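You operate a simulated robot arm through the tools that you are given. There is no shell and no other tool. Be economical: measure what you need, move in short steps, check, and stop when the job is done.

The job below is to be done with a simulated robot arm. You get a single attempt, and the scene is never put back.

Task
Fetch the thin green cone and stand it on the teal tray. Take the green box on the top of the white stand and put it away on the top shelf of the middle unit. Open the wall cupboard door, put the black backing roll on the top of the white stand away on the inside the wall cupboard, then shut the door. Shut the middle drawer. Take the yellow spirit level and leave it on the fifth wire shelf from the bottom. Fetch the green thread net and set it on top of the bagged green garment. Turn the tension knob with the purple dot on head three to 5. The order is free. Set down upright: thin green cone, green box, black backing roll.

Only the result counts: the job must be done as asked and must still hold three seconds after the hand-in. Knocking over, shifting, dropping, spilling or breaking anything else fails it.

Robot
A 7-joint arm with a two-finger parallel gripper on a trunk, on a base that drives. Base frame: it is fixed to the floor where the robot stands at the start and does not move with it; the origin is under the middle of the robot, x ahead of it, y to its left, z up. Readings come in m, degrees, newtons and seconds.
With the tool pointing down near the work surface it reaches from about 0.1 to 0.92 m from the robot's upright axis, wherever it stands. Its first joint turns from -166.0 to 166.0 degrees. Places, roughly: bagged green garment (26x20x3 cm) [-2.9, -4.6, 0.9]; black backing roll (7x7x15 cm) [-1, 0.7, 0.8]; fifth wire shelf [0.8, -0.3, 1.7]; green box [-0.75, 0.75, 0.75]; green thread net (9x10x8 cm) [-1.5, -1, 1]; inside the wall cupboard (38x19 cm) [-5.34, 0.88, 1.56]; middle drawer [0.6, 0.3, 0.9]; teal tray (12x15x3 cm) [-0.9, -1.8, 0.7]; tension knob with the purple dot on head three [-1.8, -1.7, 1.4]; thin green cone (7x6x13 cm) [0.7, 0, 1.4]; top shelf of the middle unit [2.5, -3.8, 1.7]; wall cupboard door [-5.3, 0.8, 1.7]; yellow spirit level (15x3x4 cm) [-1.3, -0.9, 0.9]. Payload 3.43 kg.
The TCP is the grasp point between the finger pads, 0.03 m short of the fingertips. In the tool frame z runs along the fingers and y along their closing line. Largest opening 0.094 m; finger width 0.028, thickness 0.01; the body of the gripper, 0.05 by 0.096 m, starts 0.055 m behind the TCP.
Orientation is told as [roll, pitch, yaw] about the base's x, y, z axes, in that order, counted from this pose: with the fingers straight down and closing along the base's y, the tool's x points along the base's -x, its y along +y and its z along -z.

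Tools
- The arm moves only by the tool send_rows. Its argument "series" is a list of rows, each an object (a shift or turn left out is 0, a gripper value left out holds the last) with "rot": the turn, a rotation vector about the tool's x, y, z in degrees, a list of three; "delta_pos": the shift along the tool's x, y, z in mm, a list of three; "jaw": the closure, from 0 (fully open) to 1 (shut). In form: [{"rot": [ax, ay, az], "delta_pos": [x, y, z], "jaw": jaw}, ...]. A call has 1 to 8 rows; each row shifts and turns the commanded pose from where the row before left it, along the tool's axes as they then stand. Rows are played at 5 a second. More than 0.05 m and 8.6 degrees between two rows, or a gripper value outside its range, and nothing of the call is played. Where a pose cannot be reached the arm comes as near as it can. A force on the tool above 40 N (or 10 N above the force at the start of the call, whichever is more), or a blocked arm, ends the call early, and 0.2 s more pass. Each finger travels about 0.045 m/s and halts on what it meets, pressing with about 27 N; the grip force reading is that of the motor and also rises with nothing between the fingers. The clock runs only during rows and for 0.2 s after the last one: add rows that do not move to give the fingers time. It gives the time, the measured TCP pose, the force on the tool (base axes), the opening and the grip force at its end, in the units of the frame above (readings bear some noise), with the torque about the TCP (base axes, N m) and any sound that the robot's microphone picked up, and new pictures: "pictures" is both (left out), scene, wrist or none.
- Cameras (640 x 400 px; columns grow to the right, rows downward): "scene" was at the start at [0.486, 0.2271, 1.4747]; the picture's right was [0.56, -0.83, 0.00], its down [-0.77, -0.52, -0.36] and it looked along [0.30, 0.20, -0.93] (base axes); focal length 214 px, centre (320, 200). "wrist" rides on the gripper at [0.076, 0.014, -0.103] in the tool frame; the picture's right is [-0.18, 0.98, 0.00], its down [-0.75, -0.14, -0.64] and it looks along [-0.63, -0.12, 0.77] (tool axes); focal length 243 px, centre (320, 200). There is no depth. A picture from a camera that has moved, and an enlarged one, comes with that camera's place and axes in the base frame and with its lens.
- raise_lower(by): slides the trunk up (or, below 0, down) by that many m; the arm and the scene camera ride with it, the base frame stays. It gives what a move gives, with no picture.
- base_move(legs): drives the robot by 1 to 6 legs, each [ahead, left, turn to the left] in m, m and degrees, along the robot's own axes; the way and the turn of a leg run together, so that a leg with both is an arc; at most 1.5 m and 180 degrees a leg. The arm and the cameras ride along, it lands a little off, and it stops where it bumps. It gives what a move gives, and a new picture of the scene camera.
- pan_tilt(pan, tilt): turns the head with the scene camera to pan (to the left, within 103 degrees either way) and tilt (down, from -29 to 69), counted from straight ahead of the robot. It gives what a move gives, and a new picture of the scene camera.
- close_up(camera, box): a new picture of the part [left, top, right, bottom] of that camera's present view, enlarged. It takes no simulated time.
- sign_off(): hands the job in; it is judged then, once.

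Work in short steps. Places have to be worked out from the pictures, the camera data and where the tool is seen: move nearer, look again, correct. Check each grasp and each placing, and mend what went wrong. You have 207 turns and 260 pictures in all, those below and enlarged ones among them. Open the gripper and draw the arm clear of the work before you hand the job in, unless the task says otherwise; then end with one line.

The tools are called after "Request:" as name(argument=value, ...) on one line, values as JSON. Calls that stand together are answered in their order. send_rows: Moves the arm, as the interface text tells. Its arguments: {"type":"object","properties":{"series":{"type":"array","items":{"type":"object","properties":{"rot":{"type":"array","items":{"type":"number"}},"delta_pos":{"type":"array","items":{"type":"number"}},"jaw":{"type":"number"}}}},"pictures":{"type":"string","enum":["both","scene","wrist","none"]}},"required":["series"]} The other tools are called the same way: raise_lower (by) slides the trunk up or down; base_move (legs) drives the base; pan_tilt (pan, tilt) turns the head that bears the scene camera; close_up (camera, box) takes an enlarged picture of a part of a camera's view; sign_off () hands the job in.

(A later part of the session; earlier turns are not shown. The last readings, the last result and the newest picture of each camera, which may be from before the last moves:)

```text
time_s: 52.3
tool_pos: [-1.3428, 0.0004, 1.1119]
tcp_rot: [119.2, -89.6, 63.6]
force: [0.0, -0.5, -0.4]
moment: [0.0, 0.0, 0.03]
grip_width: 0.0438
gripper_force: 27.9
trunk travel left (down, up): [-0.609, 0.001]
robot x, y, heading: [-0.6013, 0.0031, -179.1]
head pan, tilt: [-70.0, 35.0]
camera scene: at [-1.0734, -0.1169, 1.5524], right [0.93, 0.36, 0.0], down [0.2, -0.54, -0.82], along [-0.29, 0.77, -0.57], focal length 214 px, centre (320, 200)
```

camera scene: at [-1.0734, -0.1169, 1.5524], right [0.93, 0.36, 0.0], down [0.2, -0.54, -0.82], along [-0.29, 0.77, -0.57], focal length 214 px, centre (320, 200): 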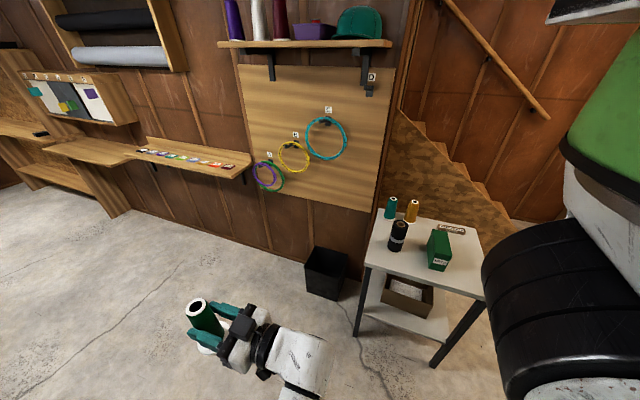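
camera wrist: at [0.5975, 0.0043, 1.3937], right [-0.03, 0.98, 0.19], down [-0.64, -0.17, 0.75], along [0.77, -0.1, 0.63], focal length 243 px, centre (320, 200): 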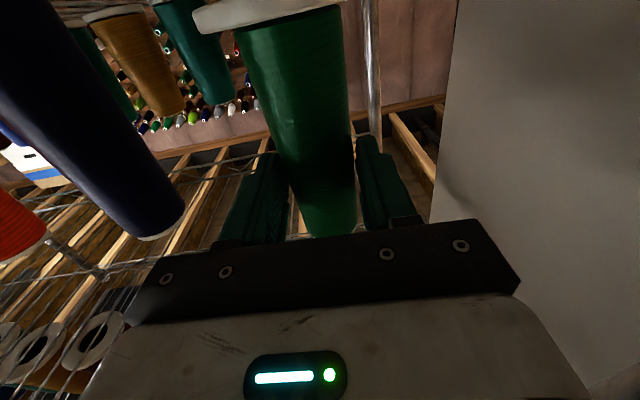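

The west corridor is clear. I drive 1.5 m west and look south for a passage round the machine's end.

Request:
base_move(legs=[[1.5, 0, 0]])

Request:
pan_tilt(pan=40, tilt=20)

Request:
pan_tilt(pan=100, tilt=30)

```text
time_s: 59.7
tool_pos: [-2.8406, -0.0072, 1.1114]
tcp_rot: [119.2, -89.5, 63.0]
force: [0.3, 0.3, -0.2]
moment: [-0.03, 0.0, -0.03]
grip_width: 0.0435
gripper_force: 27.4
trunk travel left (down, up): [-0.609, 0.001]
robot x, y, heading: [-2.0975, -0.013, -180.0]
head pan, tilt: [-70.0, 35.0]
camera scene: at [-2.5715, -0.1274, 1.5524], right [0.94, 0.35, 0.0], down [0.2, -0.54, -0.82], along [-0.28, 0.77, -0.57], focal length 214 px, centre (320, 200)
```

scene: 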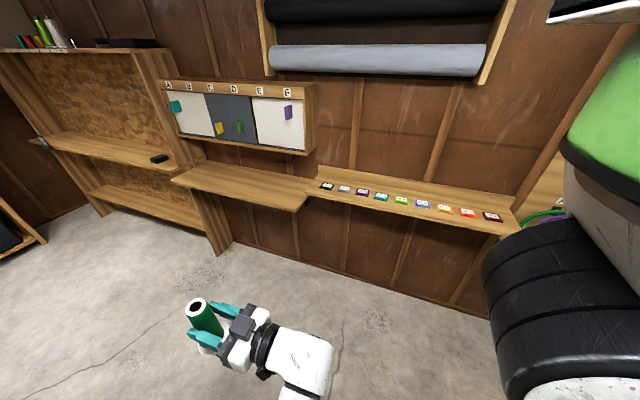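

```text
time_s: 61.6
tool_pos: [-2.8402, -0.0072, 1.112]
tcp_rot: [119.3, -89.6, 63.0]
force: [-0.1, 0.1, 0.0]
moment: [0.02, -0.03, 0.03]
grip_width: 0.0438
gripper_force: 26.5
trunk travel left (down, up): [-0.609, 0.001]
robot x, y, heading: [-2.0981, -0.0142, -179.8]
head pan, tilt: [40.0, 20.0]
camera scene: at [-2.6121, -0.2702, 1.5762], right [-0.65, 0.76, 0.0], down [0.26, 0.22, -0.94], along [-0.72, -0.61, -0.34], focal length 214 px, centre (320, 200)
```

scene: 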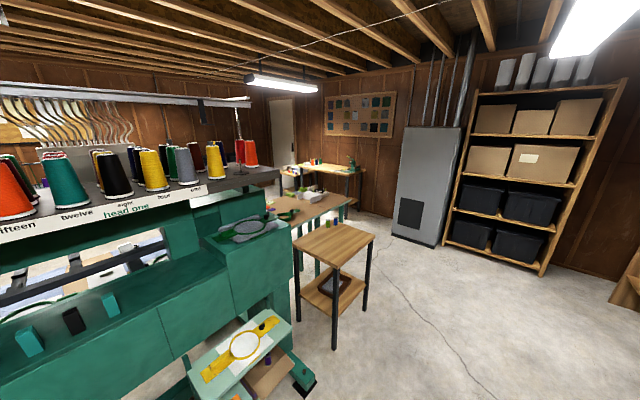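

```text
time_s: 62.9
tool_pos: [-2.8401, -0.0077, 1.112]
tcp_rot: [119.2, -89.6, 63.1]
force: [0.4, -0.8, 0.3]
moment: [0.02, 0.01, -0.02]
grip_width: 0.0434
gripper_force: 26.6
trunk travel left (down, up): [-0.609, 0.001]
robot x, y, heading: [-2.0975, -0.0139, -179.9]
head pan, tilt: [100.0, 30.0]
camera scene: at [-2.5249, -0.299, 1.5602], right [-0.98, -0.18, 0.0], down [-0.09, 0.49, -0.87], along [0.15, -0.85, -0.5], focal length 214 px, centre (320, 200)
```

scene: 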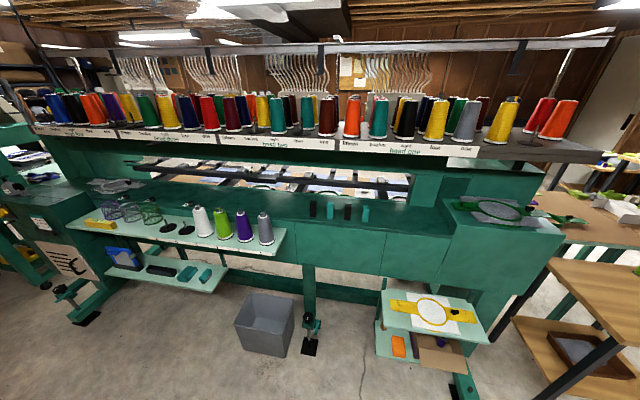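

A way round exists on the west side: between the small wooden table (x≥-4.05) and the locker (x≤-5.5). I drive there, turning south before moving sideways.

Request:
base_move(legs=[[1.5, 0, 0], [0, 0, 90], [0, -1.2, 0]])

Request:
pan_tilt(pan=10, tilt=25)

```text
time_s: 79.8
tool_pos: [-4.8082, -0.7492, 1.1121]
tcp_rot: [119.5, -89.5, 151.8]
force: [0.3, 0.3, -0.5]
moment: [0.02, -0.02, 0.03]
grip_width: 0.0433
gripper_force: 27.0
trunk travel left (down, up): [-0.609, 0.001]
robot x, y, heading: [-4.7869, -0.0087, -90.7]
head pan, tilt: [100.0, 30.0]
camera scene: at [-4.5131, -0.4362, 1.5602], right [0.16, -0.99, 0.0], down [-0.49, -0.08, -0.87], along [0.85, 0.14, -0.5], focal length 214 px, centre (320, 200)
```

scene: 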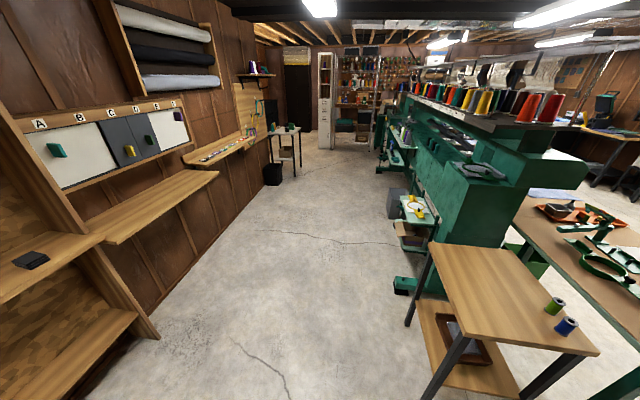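

```text
time_s: 81.4
tool_pos: [-4.8086, -0.7498, 1.1107]
tcp_rot: [119.3, -89.6, 151.9]
force: [0.2, 0.3, -0.8]
moment: [0.01, 0.01, -0.02]
grip_width: 0.0437
gripper_force: 26.8
trunk travel left (down, up): [-0.609, 0.001]
robot x, y, heading: [-4.7906, -0.0095, -90.6]
head pan, tilt: [10.0, 25.0]
camera scene: at [-4.5875, -0.5417, 1.5681], right [-0.99, -0.16, 0.0], down [-0.07, 0.42, -0.91], along [0.15, -0.89, -0.42], focal length 214 px, centre (320, 200)
```

scene: 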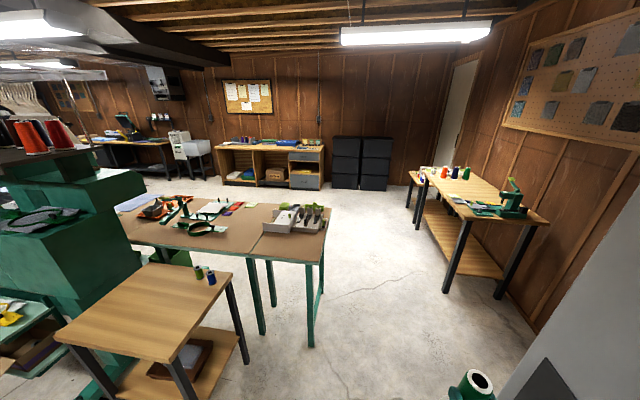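

The way south is open (x from about -5.45 to -4.4). I drive to y≈-2.9, turn east and go on along the south aisle.

Request:
base_move(legs=[[1.45, 0.05, 0], [1.45, 0, 0], [0, 0, 90], [1.5, 0, 0]])

Request:
pan_tilt(pan=15, tilt=15)

Request:
pan_tilt(pan=-70, tilt=25)

```text
time_s: 106.4
tool_pos: [-2.5355, -2.9584, 1.1111]
tcp_rot: [119.6, -89.6, -118.2]
force: [0.7, -0.3, 1.0]
moment: [0.01, -0.04, 0.01]
grip_width: 0.0433
gripper_force: 26.7
trunk travel left (down, up): [-0.609, 0.001]
robot x, y, heading: [-3.277, -2.938, -0.8]
head pan, tilt: [10.0, 25.0]
camera scene: at [-2.7445, -2.7329, 1.5682], right [0.16, -0.99, 0.0], down [-0.42, -0.07, -0.91], along [0.89, 0.15, -0.42], focal length 214 px, centre (320, 200)
```

scene: 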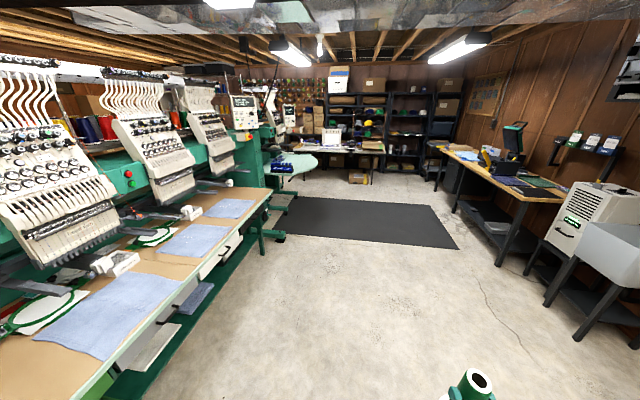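

```text
time_s: 107.2
tool_pos: [-2.5351, -2.9571, 1.1125]
tcp_rot: [119.7, -89.5, -118.5]
force: [0.5, 0.1, -0.9]
moment: [0.0, -0.02, -0.02]
grip_width: 0.0432
gripper_force: 27.0
trunk travel left (down, up): [-0.609, 0.001]
robot x, y, heading: [-3.2785, -2.9401, -0.8]
head pan, tilt: [15.0, 15.0]
camera scene: at [-2.7449, -2.7248, 1.5843], right [0.25, -0.97, 0.0], down [-0.25, -0.06, -0.97], along [0.94, 0.24, -0.26], focal length 214 px, centre (320, 200)
```

scene: 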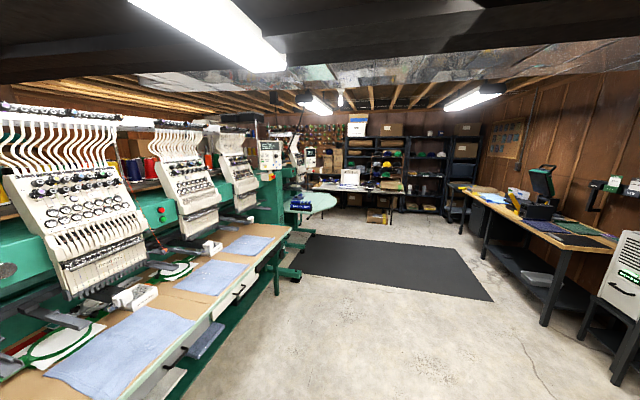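

```text
time_s: 108.7
tool_pos: [-2.5348, -2.957, 1.1115]
tcp_rot: [119.3, -89.6, -118.1]
force: [0.4, -0.3, -0.3]
moment: [-0.01, 0.02, 0.03]
grip_width: 0.0431
gripper_force: 27.0
trunk travel left (down, up): [-0.609, 0.001]
robot x, y, heading: [-3.277, -2.9383, -0.7]
head pan, tilt: [-70.0, 25.0]
camera scene: at [-2.805, -2.8347, 1.5682], right [-0.94, -0.33, 0.0], down [-0.14, 0.4, -0.91], along [0.3, -0.86, -0.42], focal length 214 px, centre (320, 200)
```

scene: 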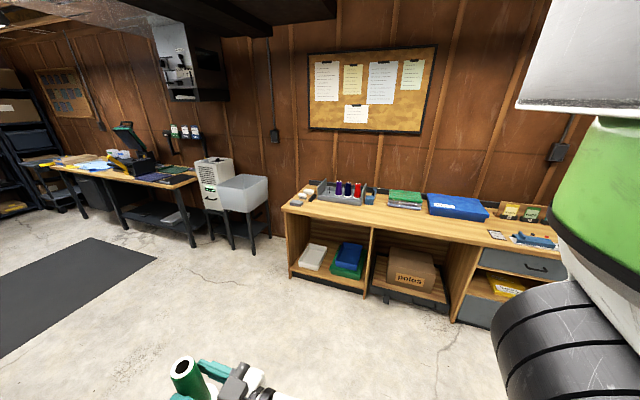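

The bagged green garment is visible on the south bench. I drive 1.5 m further east and closer to the machine to look for the tray and the head-three knobs.

Request:
base_move(legs=[[1.3, 0.1, 0.7]])

Request:
pan_tilt(pan=30, tilt=30)

Request:
pan_tilt(pan=80, tilt=15)

```text
time_s: 115.3
tool_pos: [-1.2316, -2.8895, 1.1115]
tcp_rot: [119.1, -89.6, -118.5]
force: [0.7, 0.5, 0.1]
moment: [0.0, -0.01, 0.02]
grip_width: 0.0431
gripper_force: 26.8
trunk travel left (down, up): [-0.609, 0.001]
robot x, y, heading: [-1.9753, -2.8631, -1.4]
head pan, tilt: [-70.0, 25.0]
camera scene: at [-1.5005, -2.7636, 1.5682], right [-0.95, -0.32, 0.0], down [-0.14, 0.4, -0.91], along [0.29, -0.86, -0.42], focal length 214 px, centre (320, 200)
```

scene: 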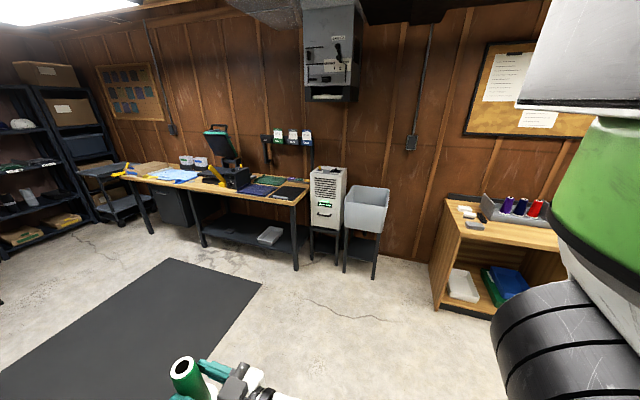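

```text
time_s: 117.1
tool_pos: [-1.2327, -2.889, 1.1106]
tcp_rot: [118.8, -89.7, -118.1]
force: [0.1, -0.1, -1.0]
moment: [0.02, -0.01, 0.0]
grip_width: 0.0433
gripper_force: 27.0
trunk travel left (down, up): [-0.609, 0.001]
robot x, y, heading: [-1.9772, -2.8613, -1.5]
head pan, tilt: [30.0, 30.0]
camera scene: at [-1.4504, -2.633, 1.5602], right [0.48, -0.88, 0.0], down [-0.44, -0.24, -0.87], along [0.76, 0.41, -0.5], focal length 214 px, centre (320, 200)
```

scene: 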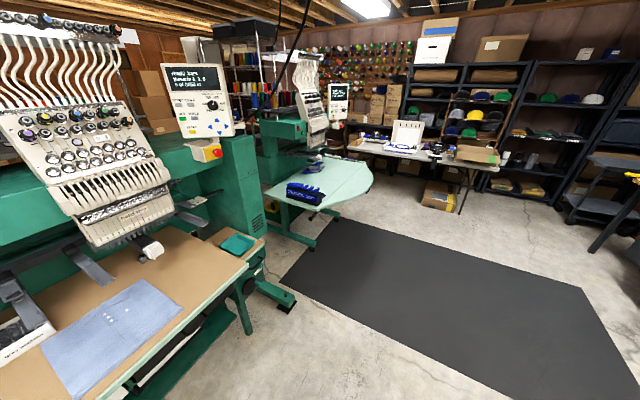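

```text
time_s: 118.2
tool_pos: [-1.2331, -2.8881, 1.1125]
tcp_rot: [119.2, -89.6, -118.5]
force: [-0.6, -0.2, -0.4]
moment: [-0.01, 0.0, -0.01]
grip_width: 0.0432
gripper_force: 27.4
trunk travel left (down, up): [-0.609, 0.001]
robot x, y, heading: [-1.9742, -2.8617, -1.4]
head pan, tilt: [80.0, 15.0]
camera scene: at [-1.5113, -2.5848, 1.5844], right [0.98, -0.2, 0.0], down [-0.05, -0.25, -0.97], along [0.19, 0.95, -0.26], focal length 214 px, centre (320, 200)
```

scene: 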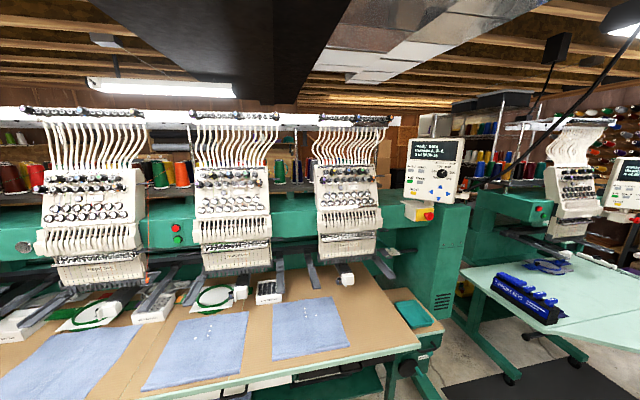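

The tray is at about (-0.85, -1.78, 0.72), on the machine table's east end, with a control panel hanging above at z≥1.25. I lower the trunk a bit, drive in front of it and turn north.

Request:
raise_lower(by=-0.17)

Request:
base_move(legs=[[1.1, 0.1, 0], [0, 0, 91.4]])

Request:
pan_tilt(pan=0, tilt=35)

```text
time_s: 120.2
tool_pos: [-1.2332, -2.8891, 0.9414]
tcp_rot: [119.5, -89.5, -118.9]
force: [-0.1, -0.1, -0.9]
moment: [-0.03, -0.01, 0.01]
grip_width: 0.0429
gripper_force: 27.3
trunk travel left (down, up): [-0.439, 0.171]
robot x, y, heading: [-1.9789, -2.8605, -1.4]
head pan, tilt: [80.0, 15.0]
```

```text
time_s: 129.6
tool_pos: [-0.8337, -2.0467, 0.943]
tcp_rot: [118.9, -89.5, -29.0]
force: [0.5, -0.4, -0.1]
moment: [0.02, 0.0, 0.02]
grip_width: 0.0431
gripper_force: 26.8
trunk travel left (down, up): [-0.439, 0.171]
robot x, y, heading: [-0.8689, -2.79, 88.0]
head pan, tilt: [80.0, 15.0]
camera scene: at [-1.1428, -2.3194, 1.4144], right [0.21, 0.98, 0.0], down [0.25, -0.05, -0.97], along [-0.94, 0.2, -0.26], focal length 214 px, centre (320, 200)
```

scene: 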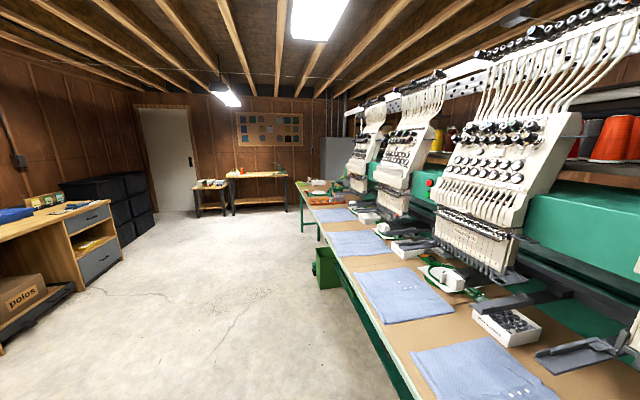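

```text
time_s: 131.2
tool_pos: [-0.8338, -2.0472, 0.941]
tcp_rot: [118.9, -89.6, -29.1]
force: [0.1, 0.6, -1.0]
moment: [-0.02, 0.0, 0.01]
grip_width: 0.0427
gripper_force: 27.0
trunk travel left (down, up): [-0.439, 0.171]
robot x, y, heading: [-0.8694, -2.7896, 88.2]
head pan, tilt: [0.0, 35.0]
camera scene: at [-1.0483, -2.2509, 1.3824], right [1.0, -0.04, 0.0], down [-0.02, -0.57, -0.82], along [0.03, 0.82, -0.57], focal length 214 px, centre (320, 200)
```

scene: 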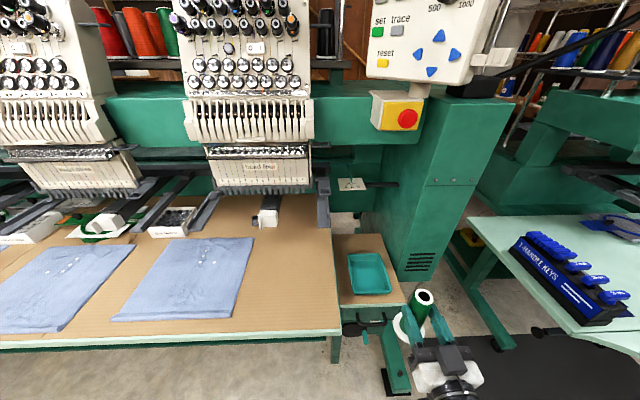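

Tray centre is triangulated at (-0.846, -1.766, ~0.72). I drive ahead 0.25 m to bring the cone above it, then check.

Request:
base_move(legs=[[0.25, 0.018, 0]])

Request:
send_rows(series=[{}], pictures="wrist")

```text
time_s: 133.0
tool_pos: [-0.841, -1.7974, 0.9421]
tcp_rot: [119.4, -89.5, -29.6]
force: [0.7, 0.1, -1.3]
moment: [0.0, 0.03, 0.01]
grip_width: 0.0429
gripper_force: 27.0
trunk travel left (down, up): [-0.439, 0.171]
robot x, y, heading: [-0.8765, -2.5387, 88.0]
head pan, tilt: [0.0, 35.0]
camera scene: at [-1.0559, -2.0009, 1.3824], right [1.0, -0.04, 0.0], down [-0.02, -0.57, -0.82], along [0.03, 0.82, -0.57], focal length 214 px, centre (320, 200)
```

scene: 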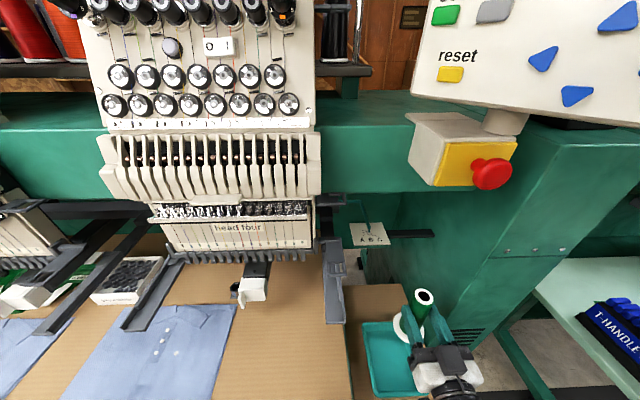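

```text
time_s: 133.4
tool_pos: [-0.8407, -1.7977, 0.9417]
tcp_rot: [119.3, -89.7, -29.4]
force: [0.6, 0.2, 0.0]
moment: [0.0, -0.02, 0.01]
grip_width: 0.0432
gripper_force: 27.2
trunk travel left (down, up): [-0.439, 0.171]
robot x, y, heading: [-0.8783, -2.5401, 87.7]
head pan, tilt: [0.0, 35.0]
camera wrist: at [-0.8561, -1.8992, 0.8643], right [-0.98, 0.0, 0.19], down [0.14, -0.65, 0.75], along [0.12, 0.76, 0.63], focal length 243 px, centre (320, 200)
```

wrist: 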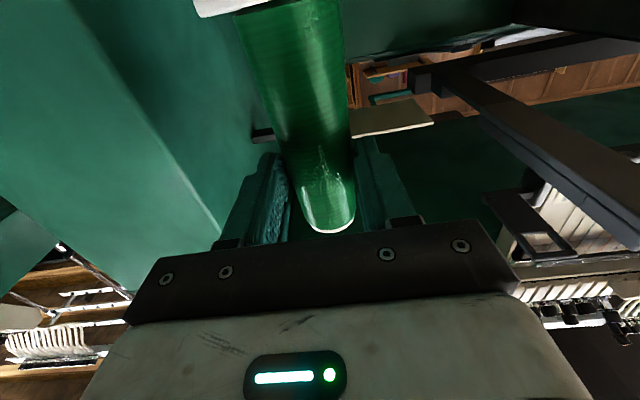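

The cone hangs over the tray but ~12 mm right of its centre (tray spans x -0.92…-0.80). I shift left and lower the trunk most of the way.

Request:
send_rows(series=[{"delta_pos": [0, 13, 0]}, {}], pictures="none")

Request:
raise_lower(by=-0.115)

Request:
pan_tilt(pan=-10, tilt=50)

```text
time_s: 134.0
tool_pos: [-0.8538, -1.7982, 0.9412]
tcp_rot: [118.8, -89.6, -28.9]
force: [-1.4, 0.0, -1.1]
moment: [0.04, -0.01, -0.04]
grip_width: 0.0432
gripper_force: 26.6
trunk travel left (down, up): [-0.439, 0.171]
robot x, y, heading: [-0.8802, -2.5389, 88.2]
head pan, tilt: [0.0, 35.0]
```

```text
time_s: 135.4
tool_pos: [-0.8538, -1.7961, 0.8265]
tcp_rot: [119.4, -89.5, -29.6]
force: [-0.3, 0.2, -0.7]
moment: [0.02, 0.01, 0.02]
grip_width: 0.043
gripper_force: 26.5
trunk travel left (down, up): [-0.324, 0.286]
robot x, y, heading: [-0.8789, -2.5393, 87.7]
head pan, tilt: [0.0, 35.0]
```

```text
time_s: 136.2
tool_pos: [-0.8544, -1.7976, 0.8263]
tcp_rot: [118.8, -89.5, -28.9]
force: [0.6, 0.1, -0.1]
moment: [-0.01, -0.01, 0.0]
grip_width: 0.043
gripper_force: 27.2
trunk travel left (down, up): [-0.324, 0.286]
robot x, y, heading: [-0.8787, -2.5353, 87.8]
head pan, tilt: [-10.0, 50.0]
camera scene: at [-1.0431, -2.0134, 1.2457], right [0.98, -0.21, 0.0], down [-0.16, -0.75, -0.64], along [0.14, 0.63, -0.77], focal length 214 px, centre (320, 200)
```

scene: 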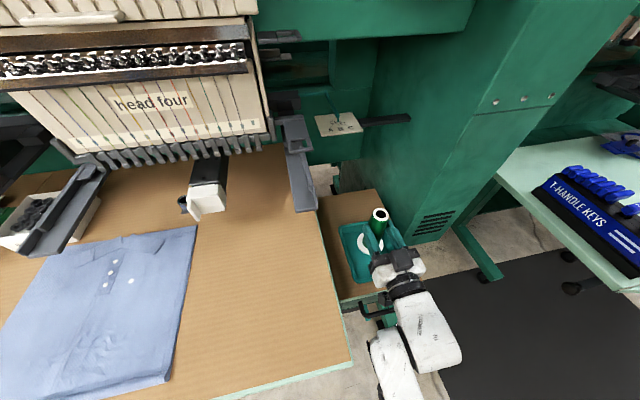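

The cone is just above the tray. I lower in small steps watching the force.

Request:
send_rows(series=[{"delta_pos": [8, 0, 0]}, {"delta_pos": [6, 0, 0]}, {"delta_pos": [5, 0, 0]}, {}], pictures="none")

Request:
close_up(camera="scene", box=[310, 180, 470, 280])

```text
time_s: 137.2
tool_pos: [-0.8527, -1.7973, 0.8098]
tcp_rot: [149.8, -89.4, -59.9]
force: [-1.3, -1.1, 12.4]
moment: [0.12, -0.21, 0.01]
grip_width: 0.043
gripper_force: 26.6
trunk travel left (down, up): [-0.324, 0.286]
robot x, y, heading: [-0.8789, -2.5384, 87.9]
head pan, tilt: [-10.0, 50.0]
```

```text
4.00 times, centred on (390, 230) of scene
camera zoom: at [-1.0432, -2.0139, 1.246], right [0.98, -0.21, 0.0], down [-0.16, -0.75, -0.64], along [0.14, 0.63, -0.77], focal length 858 px, centre (40, 80)
```

zoom: 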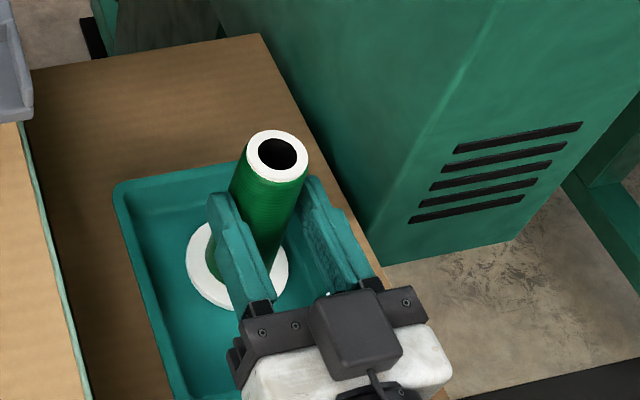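

Contact at 12 N: the cone stands in the tray. I open and draw straight back.

Request:
send_rows(series=[{"delta_pos": [-2, 0, 0], "jaw": 0.3}, {"jaw": 0.0}, {}, {}, {}, {"delta_pos": [0, 0, -30]}, {"delta_pos": [0, 0, -40]}, {"delta_pos": [0, 0, -45]}], pictures="scene")

Request:
close_up(camera="scene", box=[310, 180, 470, 280])

```text
time_s: 139.0
tool_pos: [-0.8541, -1.913, 0.81]
tcp_rot: [119.1, -89.6, -29.3]
force: [0.0, -0.3, -0.7]
moment: [-0.02, -0.01, -0.03]
grip_width: 0.0939
gripper_force: 0.1
trunk travel left (down, up): [-0.324, 0.286]
robot x, y, heading: [-0.88, -2.5393, 87.8]
head pan, tilt: [-10.0, 50.0]
camera scene: at [-1.043, -2.0133, 1.2455], right [0.98, -0.21, 0.0], down [-0.16, -0.75, -0.64], along [0.14, 0.63, -0.77], focal length 214 px, centre (320, 200)
```

scene: 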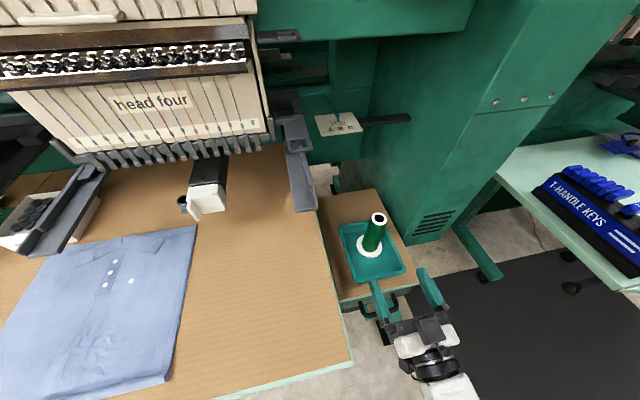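

```text
4.00 times, centred on (390, 230) of scene
camera zoom: at [-1.043, -2.0133, 1.2455], right [0.98, -0.21, 0.0], down [-0.16, -0.75, -0.64], along [0.14, 0.63, -0.77], focal length 858 px, centre (40, 80)
```

zoom: 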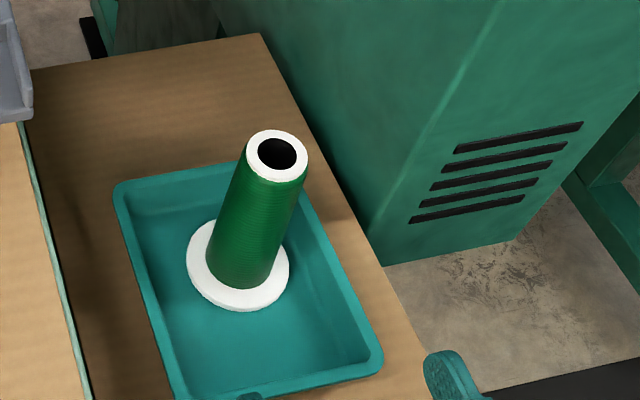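

The cone stands upright in the tray. Next the knob on head three: I back off, raise the trunk and shift left.

Request:
base_move(legs=[[-0.22, 0, 2], [0, 0.75, 0]])

Request:
raise_lower(by=0.28)

Request:
pan_tilt(pan=-25, tilt=10)

```text
time_s: 144.4
tool_pos: [-1.6454, -2.1282, 0.8094]
tcp_rot: [118.5, -89.5, -26.7]
force: [-0.1, 0.2, -0.2]
moment: [0.0, -0.01, 0.0]
grip_width: 0.0942
gripper_force: 0.0
trunk travel left (down, up): [-0.324, 0.286]
robot x, y, heading: [-1.6469, -2.7513, 89.6]
head pan, tilt: [-10.0, 50.0]
camera scene: at [-1.8308, -2.2363, 1.2457], right [0.98, -0.18, 0.0], down [-0.13, -0.75, -0.64], along [0.11, 0.63, -0.77], focal length 214 px, centre (320, 200)
```

scene: 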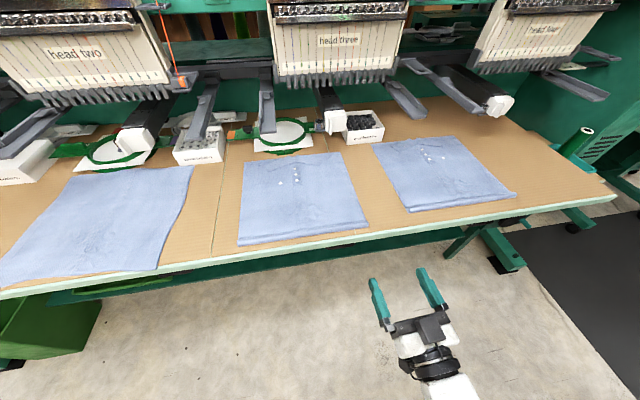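

```text
time_s: 147.2
tool_pos: [-1.6447, -2.1285, 1.0893]
tcp_rot: [118.0, -89.5, -26.2]
force: [-0.4, -0.6, -0.3]
moment: [-0.01, 0.01, 0.01]
grip_width: 0.0939
gripper_force: 0.1
trunk travel left (down, up): [-0.604, 0.006]
robot x, y, heading: [-1.6489, -2.7552, 89.9]
head pan, tilt: [-10.0, 50.0]
```

```text
time_s: 148.3
tool_pos: [-1.6448, -2.1281, 1.0894]
tcp_rot: [118.3, -89.6, -26.4]
force: [-0.4, -0.1, -1.2]
moment: [-0.02, 0.04, -0.02]
grip_width: 0.0941
gripper_force: 0.0
trunk travel left (down, up): [-0.604, 0.006]
robot x, y, heading: [-1.6484, -2.7567, 89.8]
head pan, tilt: [-25.0, 10.0]
camera scene: at [-1.8049, -2.2279, 1.5875], right [0.91, -0.42, 0.0], down [-0.07, -0.16, -0.98], along [0.42, 0.89, -0.17], focal length 214 px, centre (320, 200)
```

scene: 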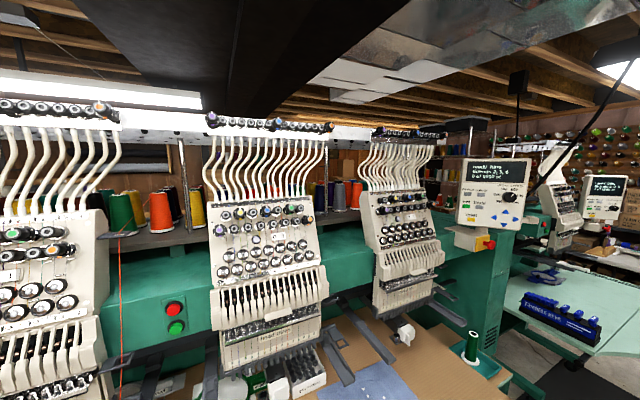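

Head three is the middle one here. I enlarge its knobs to find the purple dot.

Request:
close_up(camera="scene", box=[200, 190, 330, 285])

Request:
close_up(camera="scene", box=[205, 105, 335, 195])

```text
4.21 times, centred on (265, 238) of scene
camera zoom: at [-1.8049, -2.2279, 1.5875], right [0.91, -0.42, 0.0], down [-0.07, -0.16, -0.98], along [0.42, 0.89, -0.17], focal length 903 px, centre (552, 42)
```

zoom: 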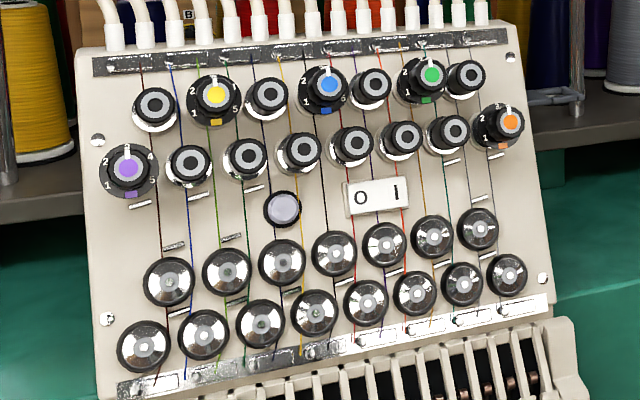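

```text
4.44 times, centred on (270, 150) of scene
camera zoom: at [-1.8049, -2.2279, 1.5875], right [0.91, -0.42, 0.0], down [-0.07, -0.16, -0.98], along [0.42, 0.89, -0.17], focal length 953 px, centre (542, 422)
```

zoom: 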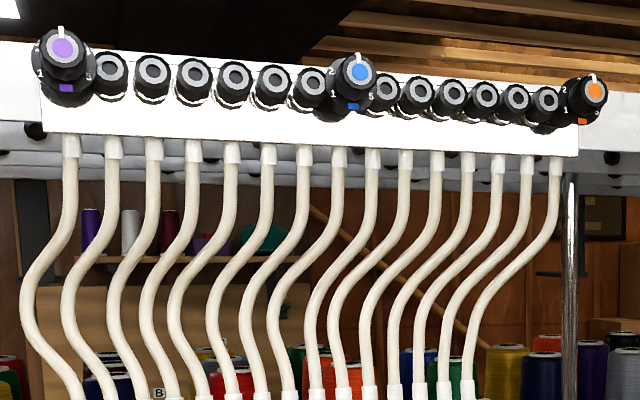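

The purple-dot tension knob is on the panel's left, near (-1.81, -1.72, 1.44); its pointer looks to be at 3. I enlarge it further.

Request:
close_up(camera="scene", box=[216, 214, 240, 236])

```text
16.00 times, centred on (228, 225) of scene
camera zoom: at [-1.8049, -2.2279, 1.5875], right [0.91, -0.42, 0.0], down [-0.07, -0.16, -0.98], along [0.42, 0.89, -0.17], focal length 3432 px, centre (1792, -200)
```

zoom: 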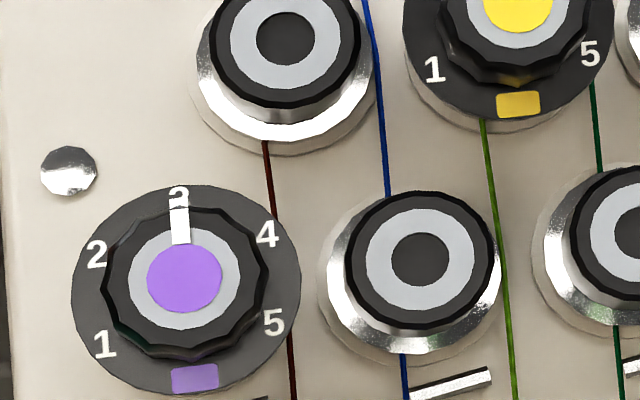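

The scale runs 60° per step with 3 at top, so I need +120° clockwise. The panel normal works out to about (0, -0.93, 0.36), so I pitch the tool down 21° and raise it, then view the knob from the wrist camera.

Request:
send_rows(series=[{"rot": [0, 7, 0], "jaw": 0.6}, {"rot": [0, 7, 0]}, {"rot": [0, 7, 0]}, {"delta_pos": [-45, 0, 0]}, {"delta_pos": [-45, 0, 0]}, {"delta_pos": [-45, 0, 0]}, {"delta_pos": [-45, 0, 0]}, {"delta_pos": [-45, 0, 0]}], pictures="none")

Request:
base_move(legs=[[0, 0.165, 0.2]])

Request:
send_rows(series=[{"delta_pos": [-45, 0, 0]}, {"delta_pos": [-45, 0, 0]}, {}], pictures="wrist")

```text
time_s: 150.1
tool_pos: [-1.6438, -2.1138, 1.134]
tcp_rot: [0.9, -69.3, 90.9]
force: [-1.2, -0.4, -0.6]
moment: [0.03, -0.01, -0.02]
grip_width: 0.0375
gripper_force: 0.0
out of reach, approached as far as the arm can: row 4, 5, 6, 7, 8
trunk travel left (down, up): [-0.604, 0.006]
robot x, y, heading: [-1.6464, -2.7543, 89.8]
head pan, tilt: [-25.0, 10.0]
```

```text
time_s: 151.5
tool_pos: [-1.8137, -2.1139, 1.1337]
tcp_rot: [1.0, -69.3, 91.4]
force: [0.8, 0.0, 0.0]
moment: [0.02, 0.01, 0.02]
grip_width: 0.0376
gripper_force: 0.1
trunk travel left (down, up): [-0.604, 0.006]
robot x, y, heading: [-1.8136, -2.7547, 90.5]
head pan, tilt: [-25.0, 10.0]
camera scene: at [-1.974, -2.2293, 1.5875], right [0.91, -0.42, 0.0], down [-0.07, -0.16, -0.98], along [0.41, 0.89, -0.17], focal length 214 px, centre (320, 200)
```

scene: 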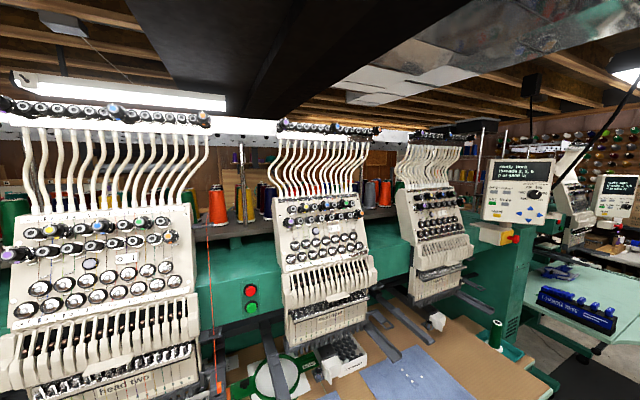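

```text
time_s: 152.3
tool_pos: [-1.8142, -2.1138, 1.1337]
tcp_rot: [0.9, -69.2, 91.4]
force: [-0.2, -0.6, 0.9]
moment: [-0.02, 0.02, -0.01]
grip_width: 0.0377
gripper_force: 0.1
out of reach, approached as far as the arm can: row 1, 2
trunk travel left (down, up): [-0.604, 0.006]
robot x, y, heading: [-1.8106, -2.7544, 90.3]
head pan, tilt: [-25.0, 10.0]
camera wrist: at [-1.8242, -2.237, 1.0979], right [-0.98, 0.03, 0.18], down [0.16, -0.33, 0.93], along [0.08, 0.94, 0.32], focal length 243 px, centre (320, 200)
```

wrist: 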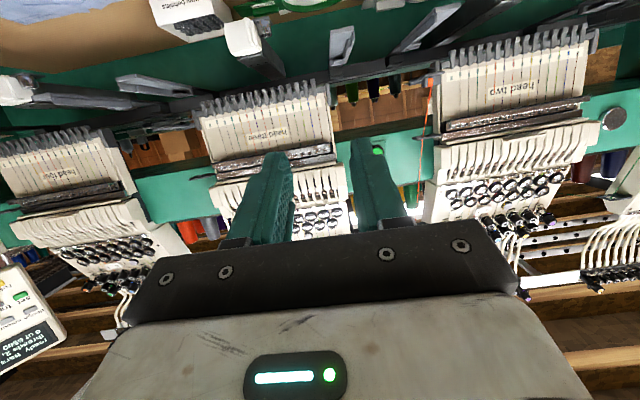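

The arm must extend to rise. I go forward about 9 cm, then forward-and-up in steps.

Request:
send_rows(series=[{"delta_pos": [-14, 0, 37]}, {"delta_pos": [-14, 0, 37]}, {"delta_pos": [-45, 0, 2]}, {"delta_pos": [-45, 0, 2]}, {"delta_pos": [-45, 0, 2]}, {"delta_pos": [-45, 0, 2]}, {"delta_pos": [-45, 0, 2]}, {"delta_pos": [-45, 0, 2]}], pictures="wrist")

```text
time_s: 154.1
tool_pos: [-1.8175, -2.006, 1.1956]
tcp_rot: [0.9, -69.3, 91.3]
force: [-0.2, -0.8, 0.1]
moment: [-0.02, -0.03, -0.03]
grip_width: 0.0376
gripper_force: 0.1
out of reach, approached as far as the arm can: row 4, 5, 6, 7, 8
trunk travel left (down, up): [-0.604, 0.006]
robot x, y, heading: [-1.8158, -2.7575, 90.2]
head pan, tilt: [-25.0, 10.0]
camera wrist: at [-1.8263, -2.1296, 1.1589], right [-0.98, 0.03, 0.18], down [0.16, -0.33, 0.93], along [0.08, 0.94, 0.32], focal length 243 px, centre (320, 200)
```

wrist: 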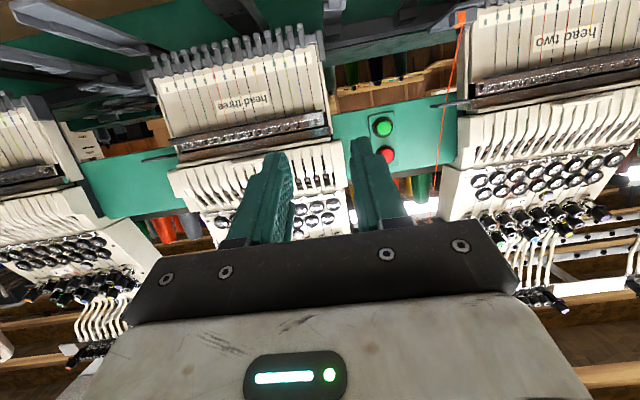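

Extension is what matters. I go diagonally forward-up, staying clear of the head (front ≈ y -1.77).

Request:
send_rows(series=[{"delta_pos": [-25, 0, 28]}, {"delta_pos": [-32, 0, 14]}, {"delta_pos": [-32, 0, 14]}, {"delta_pos": [-40, 0, 8]}, {"delta_pos": [-40, 0, 5]}, {"delta_pos": [-40, 0, 5]}], pictures="none")

```text
time_s: 155.5
tool_pos: [-1.8204, -1.8672, 1.3643]
tcp_rot: [0.9, -69.3, 91.6]
force: [0.4, 0.2, 0.1]
moment: [-0.01, -0.01, 0.0]
grip_width: 0.0375
gripper_force: 0.0
trunk travel left (down, up): [-0.604, 0.006]
robot x, y, heading: [-1.8134, -2.7578, 90.4]
head pan, tilt: [-25.0, 10.0]
```

Good. I continue up to the standoff and look.

Request:
send_rows(series=[{"delta_pos": [-38, 0, -8]}, {"delta_pos": [-38, 0, -8]}, {"delta_pos": [-36, 0, -6]}, {}], pictures="wrist")

Request:
pan_tilt(pan=-50, tilt=15)

```text
time_s: 156.5
tool_pos: [-1.8222, -1.845, 1.477]
tcp_rot: [0.9, -69.4, 91.3]
force: [0.5, -0.1, -0.7]
moment: [-0.01, -0.02, 0.0]
grip_width: 0.0377
gripper_force: 0.1
trunk travel left (down, up): [-0.604, 0.006]
robot x, y, heading: [-1.8124, -2.7521, 90.4]
head pan, tilt: [-25.0, 10.0]
camera wrist: at [-1.8318, -1.9679, 1.4414], right [-0.98, 0.03, 0.18], down [0.16, -0.33, 0.93], along [0.08, 0.94, 0.32], focal length 243 px, centre (320, 200)
```

wrist: 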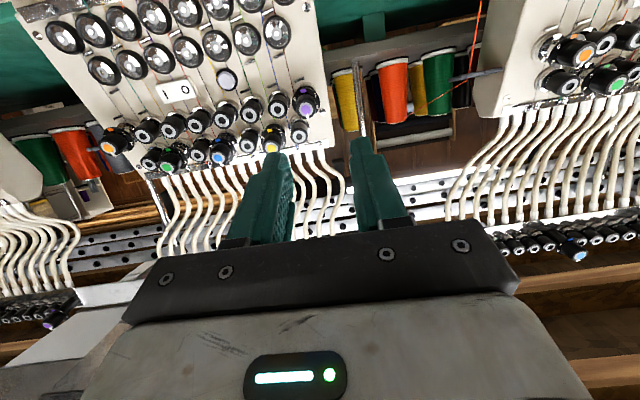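

```text
time_s: 157.4
tool_pos: [-1.8227, -1.8457, 1.4765]
tcp_rot: [0.9, -69.4, 91.4]
force: [-0.4, 0.7, 0.5]
moment: [0.0, -0.04, 0.02]
grip_width: 0.0375
gripper_force: 0.0
trunk travel left (down, up): [-0.604, 0.006]
robot x, y, heading: [-1.8127, -2.7569, 90.3]
head pan, tilt: [-50.0, 15.0]
camera scene: at [-1.9419, -2.253, 1.5793], right [0.65, -0.76, 0.0], down [-0.2, -0.17, -0.97], along [0.74, 0.63, -0.26], focal length 214 px, centre (320, 200)
```

scene: 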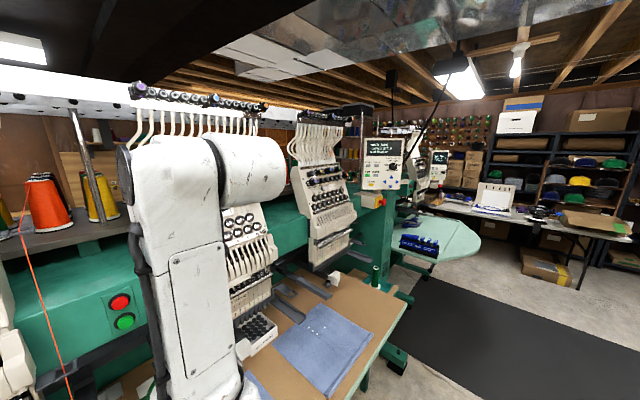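

The purple knob cap triangulates to about (-1.811, -1.645, 1.42). I correct sideways/up by 15 mm, roll the fingers 60° to stay clear of neighbouring knobs, and look again.

Request:
send_rows(series=[{"delta_pos": [-16, -15, 20], "rot": [0, 0, 0]}, {"rot": [0, 0, 8.57]}, {"rot": [0, 0, 8.57]}, {"rot": [0, 0, 8.57]}, {"rot": [0, 0, 8.57]}, {"rot": [0, 0, 8.57]}, {"rot": [0, 0, 8.57]}, {"rot": [0, 0, 8.57]}], pictures="wrist")

Request:
close_up(camera="wrist", box=[180, 40, 460, 220])

```text
time_s: 159.2
tool_pos: [-1.8069, -1.8211, 1.4842]
tcp_rot: [66.5, -27.5, 13.7]
force: [-0.2, 0.6, -0.6]
moment: [0.02, 0.0, -0.04]
grip_width: 0.0378
gripper_force: 0.0
trunk travel left (down, up): [-0.604, 0.006]
robot x, y, heading: [-1.8135, -2.7545, 90.4]
head pan, tilt: [-50.0, 15.0]
camera wrist: at [-1.8764, -1.9285, 1.4959], right [-0.34, 0.32, 0.88], down [0.75, -0.48, 0.46], along [0.57, 0.82, -0.08], focal length 243 px, centre (320, 200)
```

wrist: 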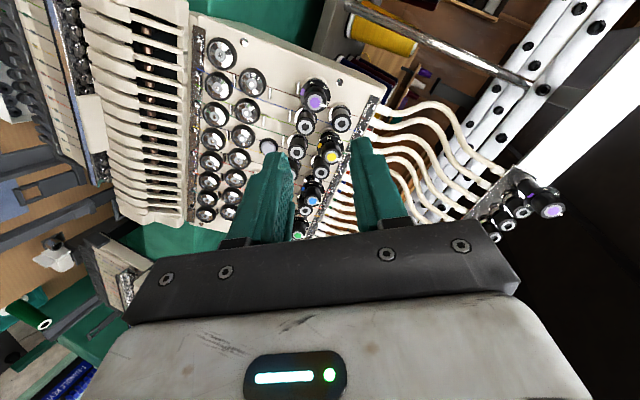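

```text
2.22 times, centred on (320, 130) of wrist
camera zoom: at [-1.8764, -1.9285, 1.4959], right [-0.34, 0.32, 0.88], down [0.75, -0.48, 0.46], along [0.57, 0.82, -0.08], focal length 539 px, centre (320, 356)
```

zoom: 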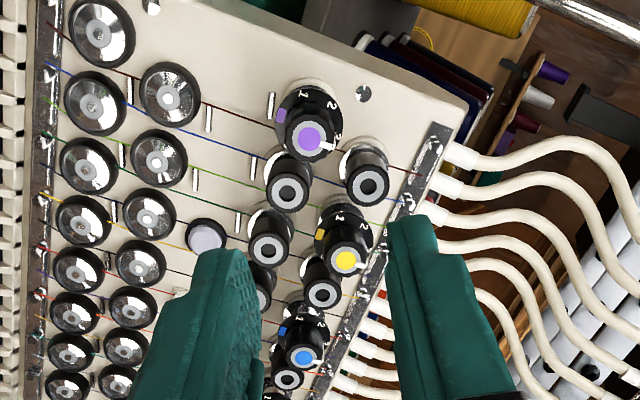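

Combining views the knob cap is at about (-1.812, -1.685, 1.428), some 4 mm off the tool axis. I correct and advance 95 mm, then recheck.

Request:
send_rows(series=[{"delta_pos": [4, -4, 25]}, {"delta_pos": [0, 0, 35]}, {"delta_pos": [0, 0, 35]}, {}], pictures="wrist")

Request:
close_up(camera="wrist", box=[220, 60, 420, 240])

```text
time_s: 160.2
tool_pos: [-1.8109, -1.7343, 1.4438]
tcp_rot: [66.5, -27.5, 13.8]
force: [1.2, 0.4, -0.3]
moment: [0.02, 0.0, -0.02]
grip_width: 0.0375
gripper_force: 0.0
trunk travel left (down, up): [-0.604, 0.006]
robot x, y, heading: [-1.8131, -2.7562, 90.2]
head pan, tilt: [-50.0, 15.0]
camera wrist: at [-1.88, -1.8417, 1.4554], right [-0.34, 0.32, 0.88], down [0.75, -0.48, 0.46], along [0.57, 0.82, -0.08], focal length 243 px, centre (320, 200)
```

wrist: 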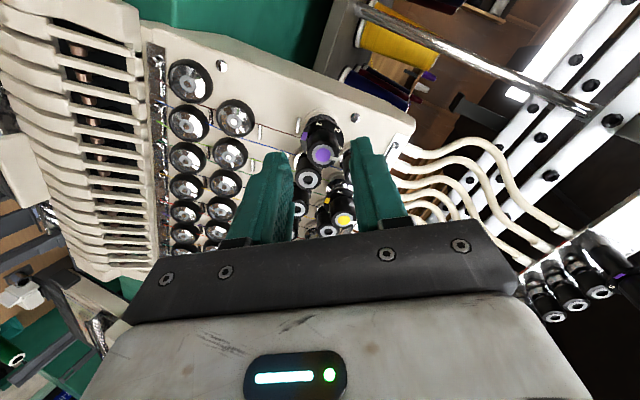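

```text
2.22 times, centred on (320, 150) of wrist
camera zoom: at [-1.88, -1.8417, 1.4554], right [-0.34, 0.32, 0.88], down [0.75, -0.48, 0.46], along [0.57, 0.82, -0.08], focal length 539 px, centre (320, 311)
```

zoom: 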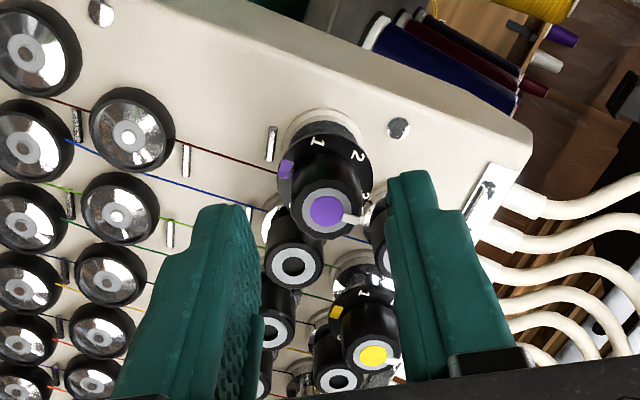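

The knob cap is at (-1.815, -1.703, 1.432), 34 mm ahead of the TCP and within 2 mm of the axis. I advance 16 mm and close on it.

Request:
send_rows(series=[{"delta_pos": [1, 1.5, 8]}, {"delta_pos": [0, 0, 8]}, {}, {"jaw": 1}, {}, {}, {}], pictures="wrist")

Request:
close_up(camera="wrist", box=[220, 90, 400, 250])

```text
time_s: 161.8
tool_pos: [-1.8118, -1.7198, 1.4397]
tcp_rot: [66.3, -27.5, 13.7]
force: [3.7, -7.6, -8.9]
moment: [-0.45, -0.08, -0.29]
grip_width: 0.0217
gripper_force: 44.7
trunk travel left (down, up): [-0.604, 0.006]
robot x, y, heading: [-1.8138, -2.7571, 90.2]
head pan, tilt: [-50.0, 15.0]
camera wrist: at [-1.8817, -1.8265, 1.4512], right [-0.34, 0.32, 0.88], down [0.74, -0.48, 0.46], along [0.57, 0.82, -0.08], focal length 243 px, centre (320, 200)
```

wrist: 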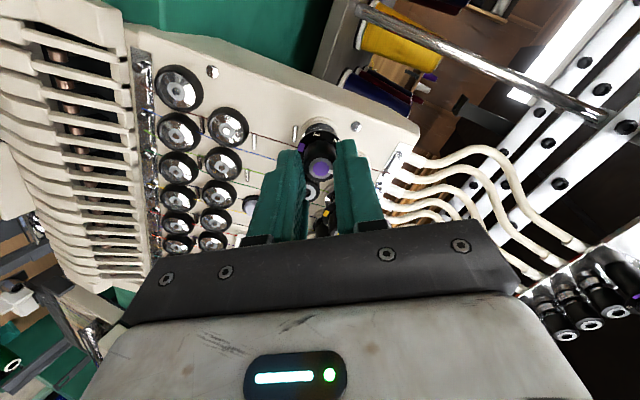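

```text
2.50 times, centred on (310, 170) of wrist
camera zoom: at [-1.8817, -1.8265, 1.4512], right [-0.34, 0.32, 0.88], down [0.74, -0.48, 0.46], along [0.57, 0.82, -0.08], focal length 606 px, centre (345, 275)
```

zoom: 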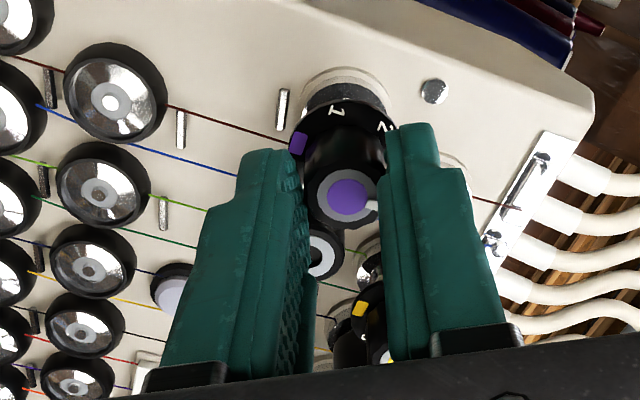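

The knob is held (21.7 mm) with an 11 N sideways push; I relieve that by 1.5 mm and turn 60° clockwise.

Request:
send_rows(series=[{"delta_pos": [0, -1.5, 0]}, {"rot": [0, 0, 8.57]}, {"rot": [0, 0, 8.57]}, {"rot": [0, 0, 8.57]}, {"rot": [0, 0, 8.57]}, {"rot": [0, 0, 8.57]}, {"rot": [0, 0, 8.57]}, {"rot": [0, 0, 8.57]}], pictures="wrist")

Request:
close_up(camera="wrist", box=[220, 90, 400, 250])

```text
time_s: 163.6
tool_pos: [-1.8123, -1.7183, 1.442]
tcp_rot: [66.6, 28.5, -9.2]
force: [7.9, 30.3, 18.5]
moment: [1.2, 0.22, 0.62]
grip_width: 0.0215
gripper_force: 45.1
trunk travel left (down, up): [-0.604, 0.006]
robot x, y, heading: [-1.814, -2.7534, 90.2]
head pan, tilt: [-50.0, 15.0]
camera wrist: at [-1.868, -1.7989, 1.5242], right [0.65, 0.29, 0.71], down [0.61, -0.75, -0.25], along [0.46, 0.59, -0.66], focal length 243 px, centre (320, 200)
```

wrist: 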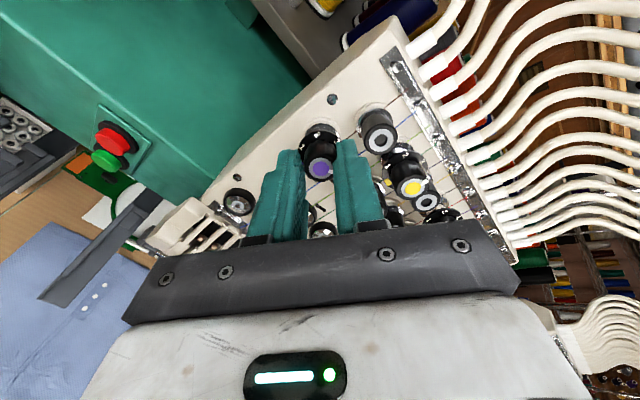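

```text
2.50 times, centred on (310, 170) of wrist
camera zoom: at [-1.868, -1.7989, 1.5242], right [0.65, 0.29, 0.71], down [0.61, -0.75, -0.25], along [0.46, 0.59, -0.66], focal length 606 px, centre (345, 275)
```

zoom: 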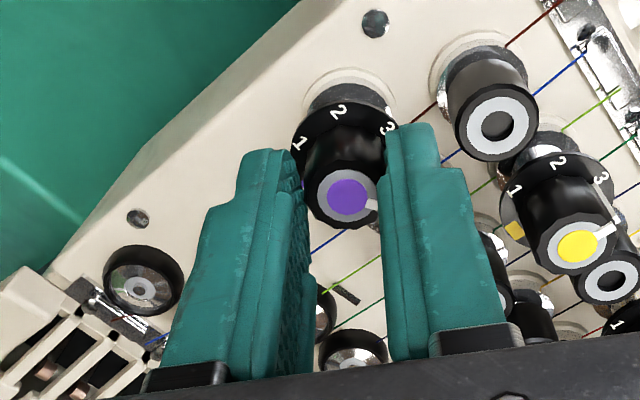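

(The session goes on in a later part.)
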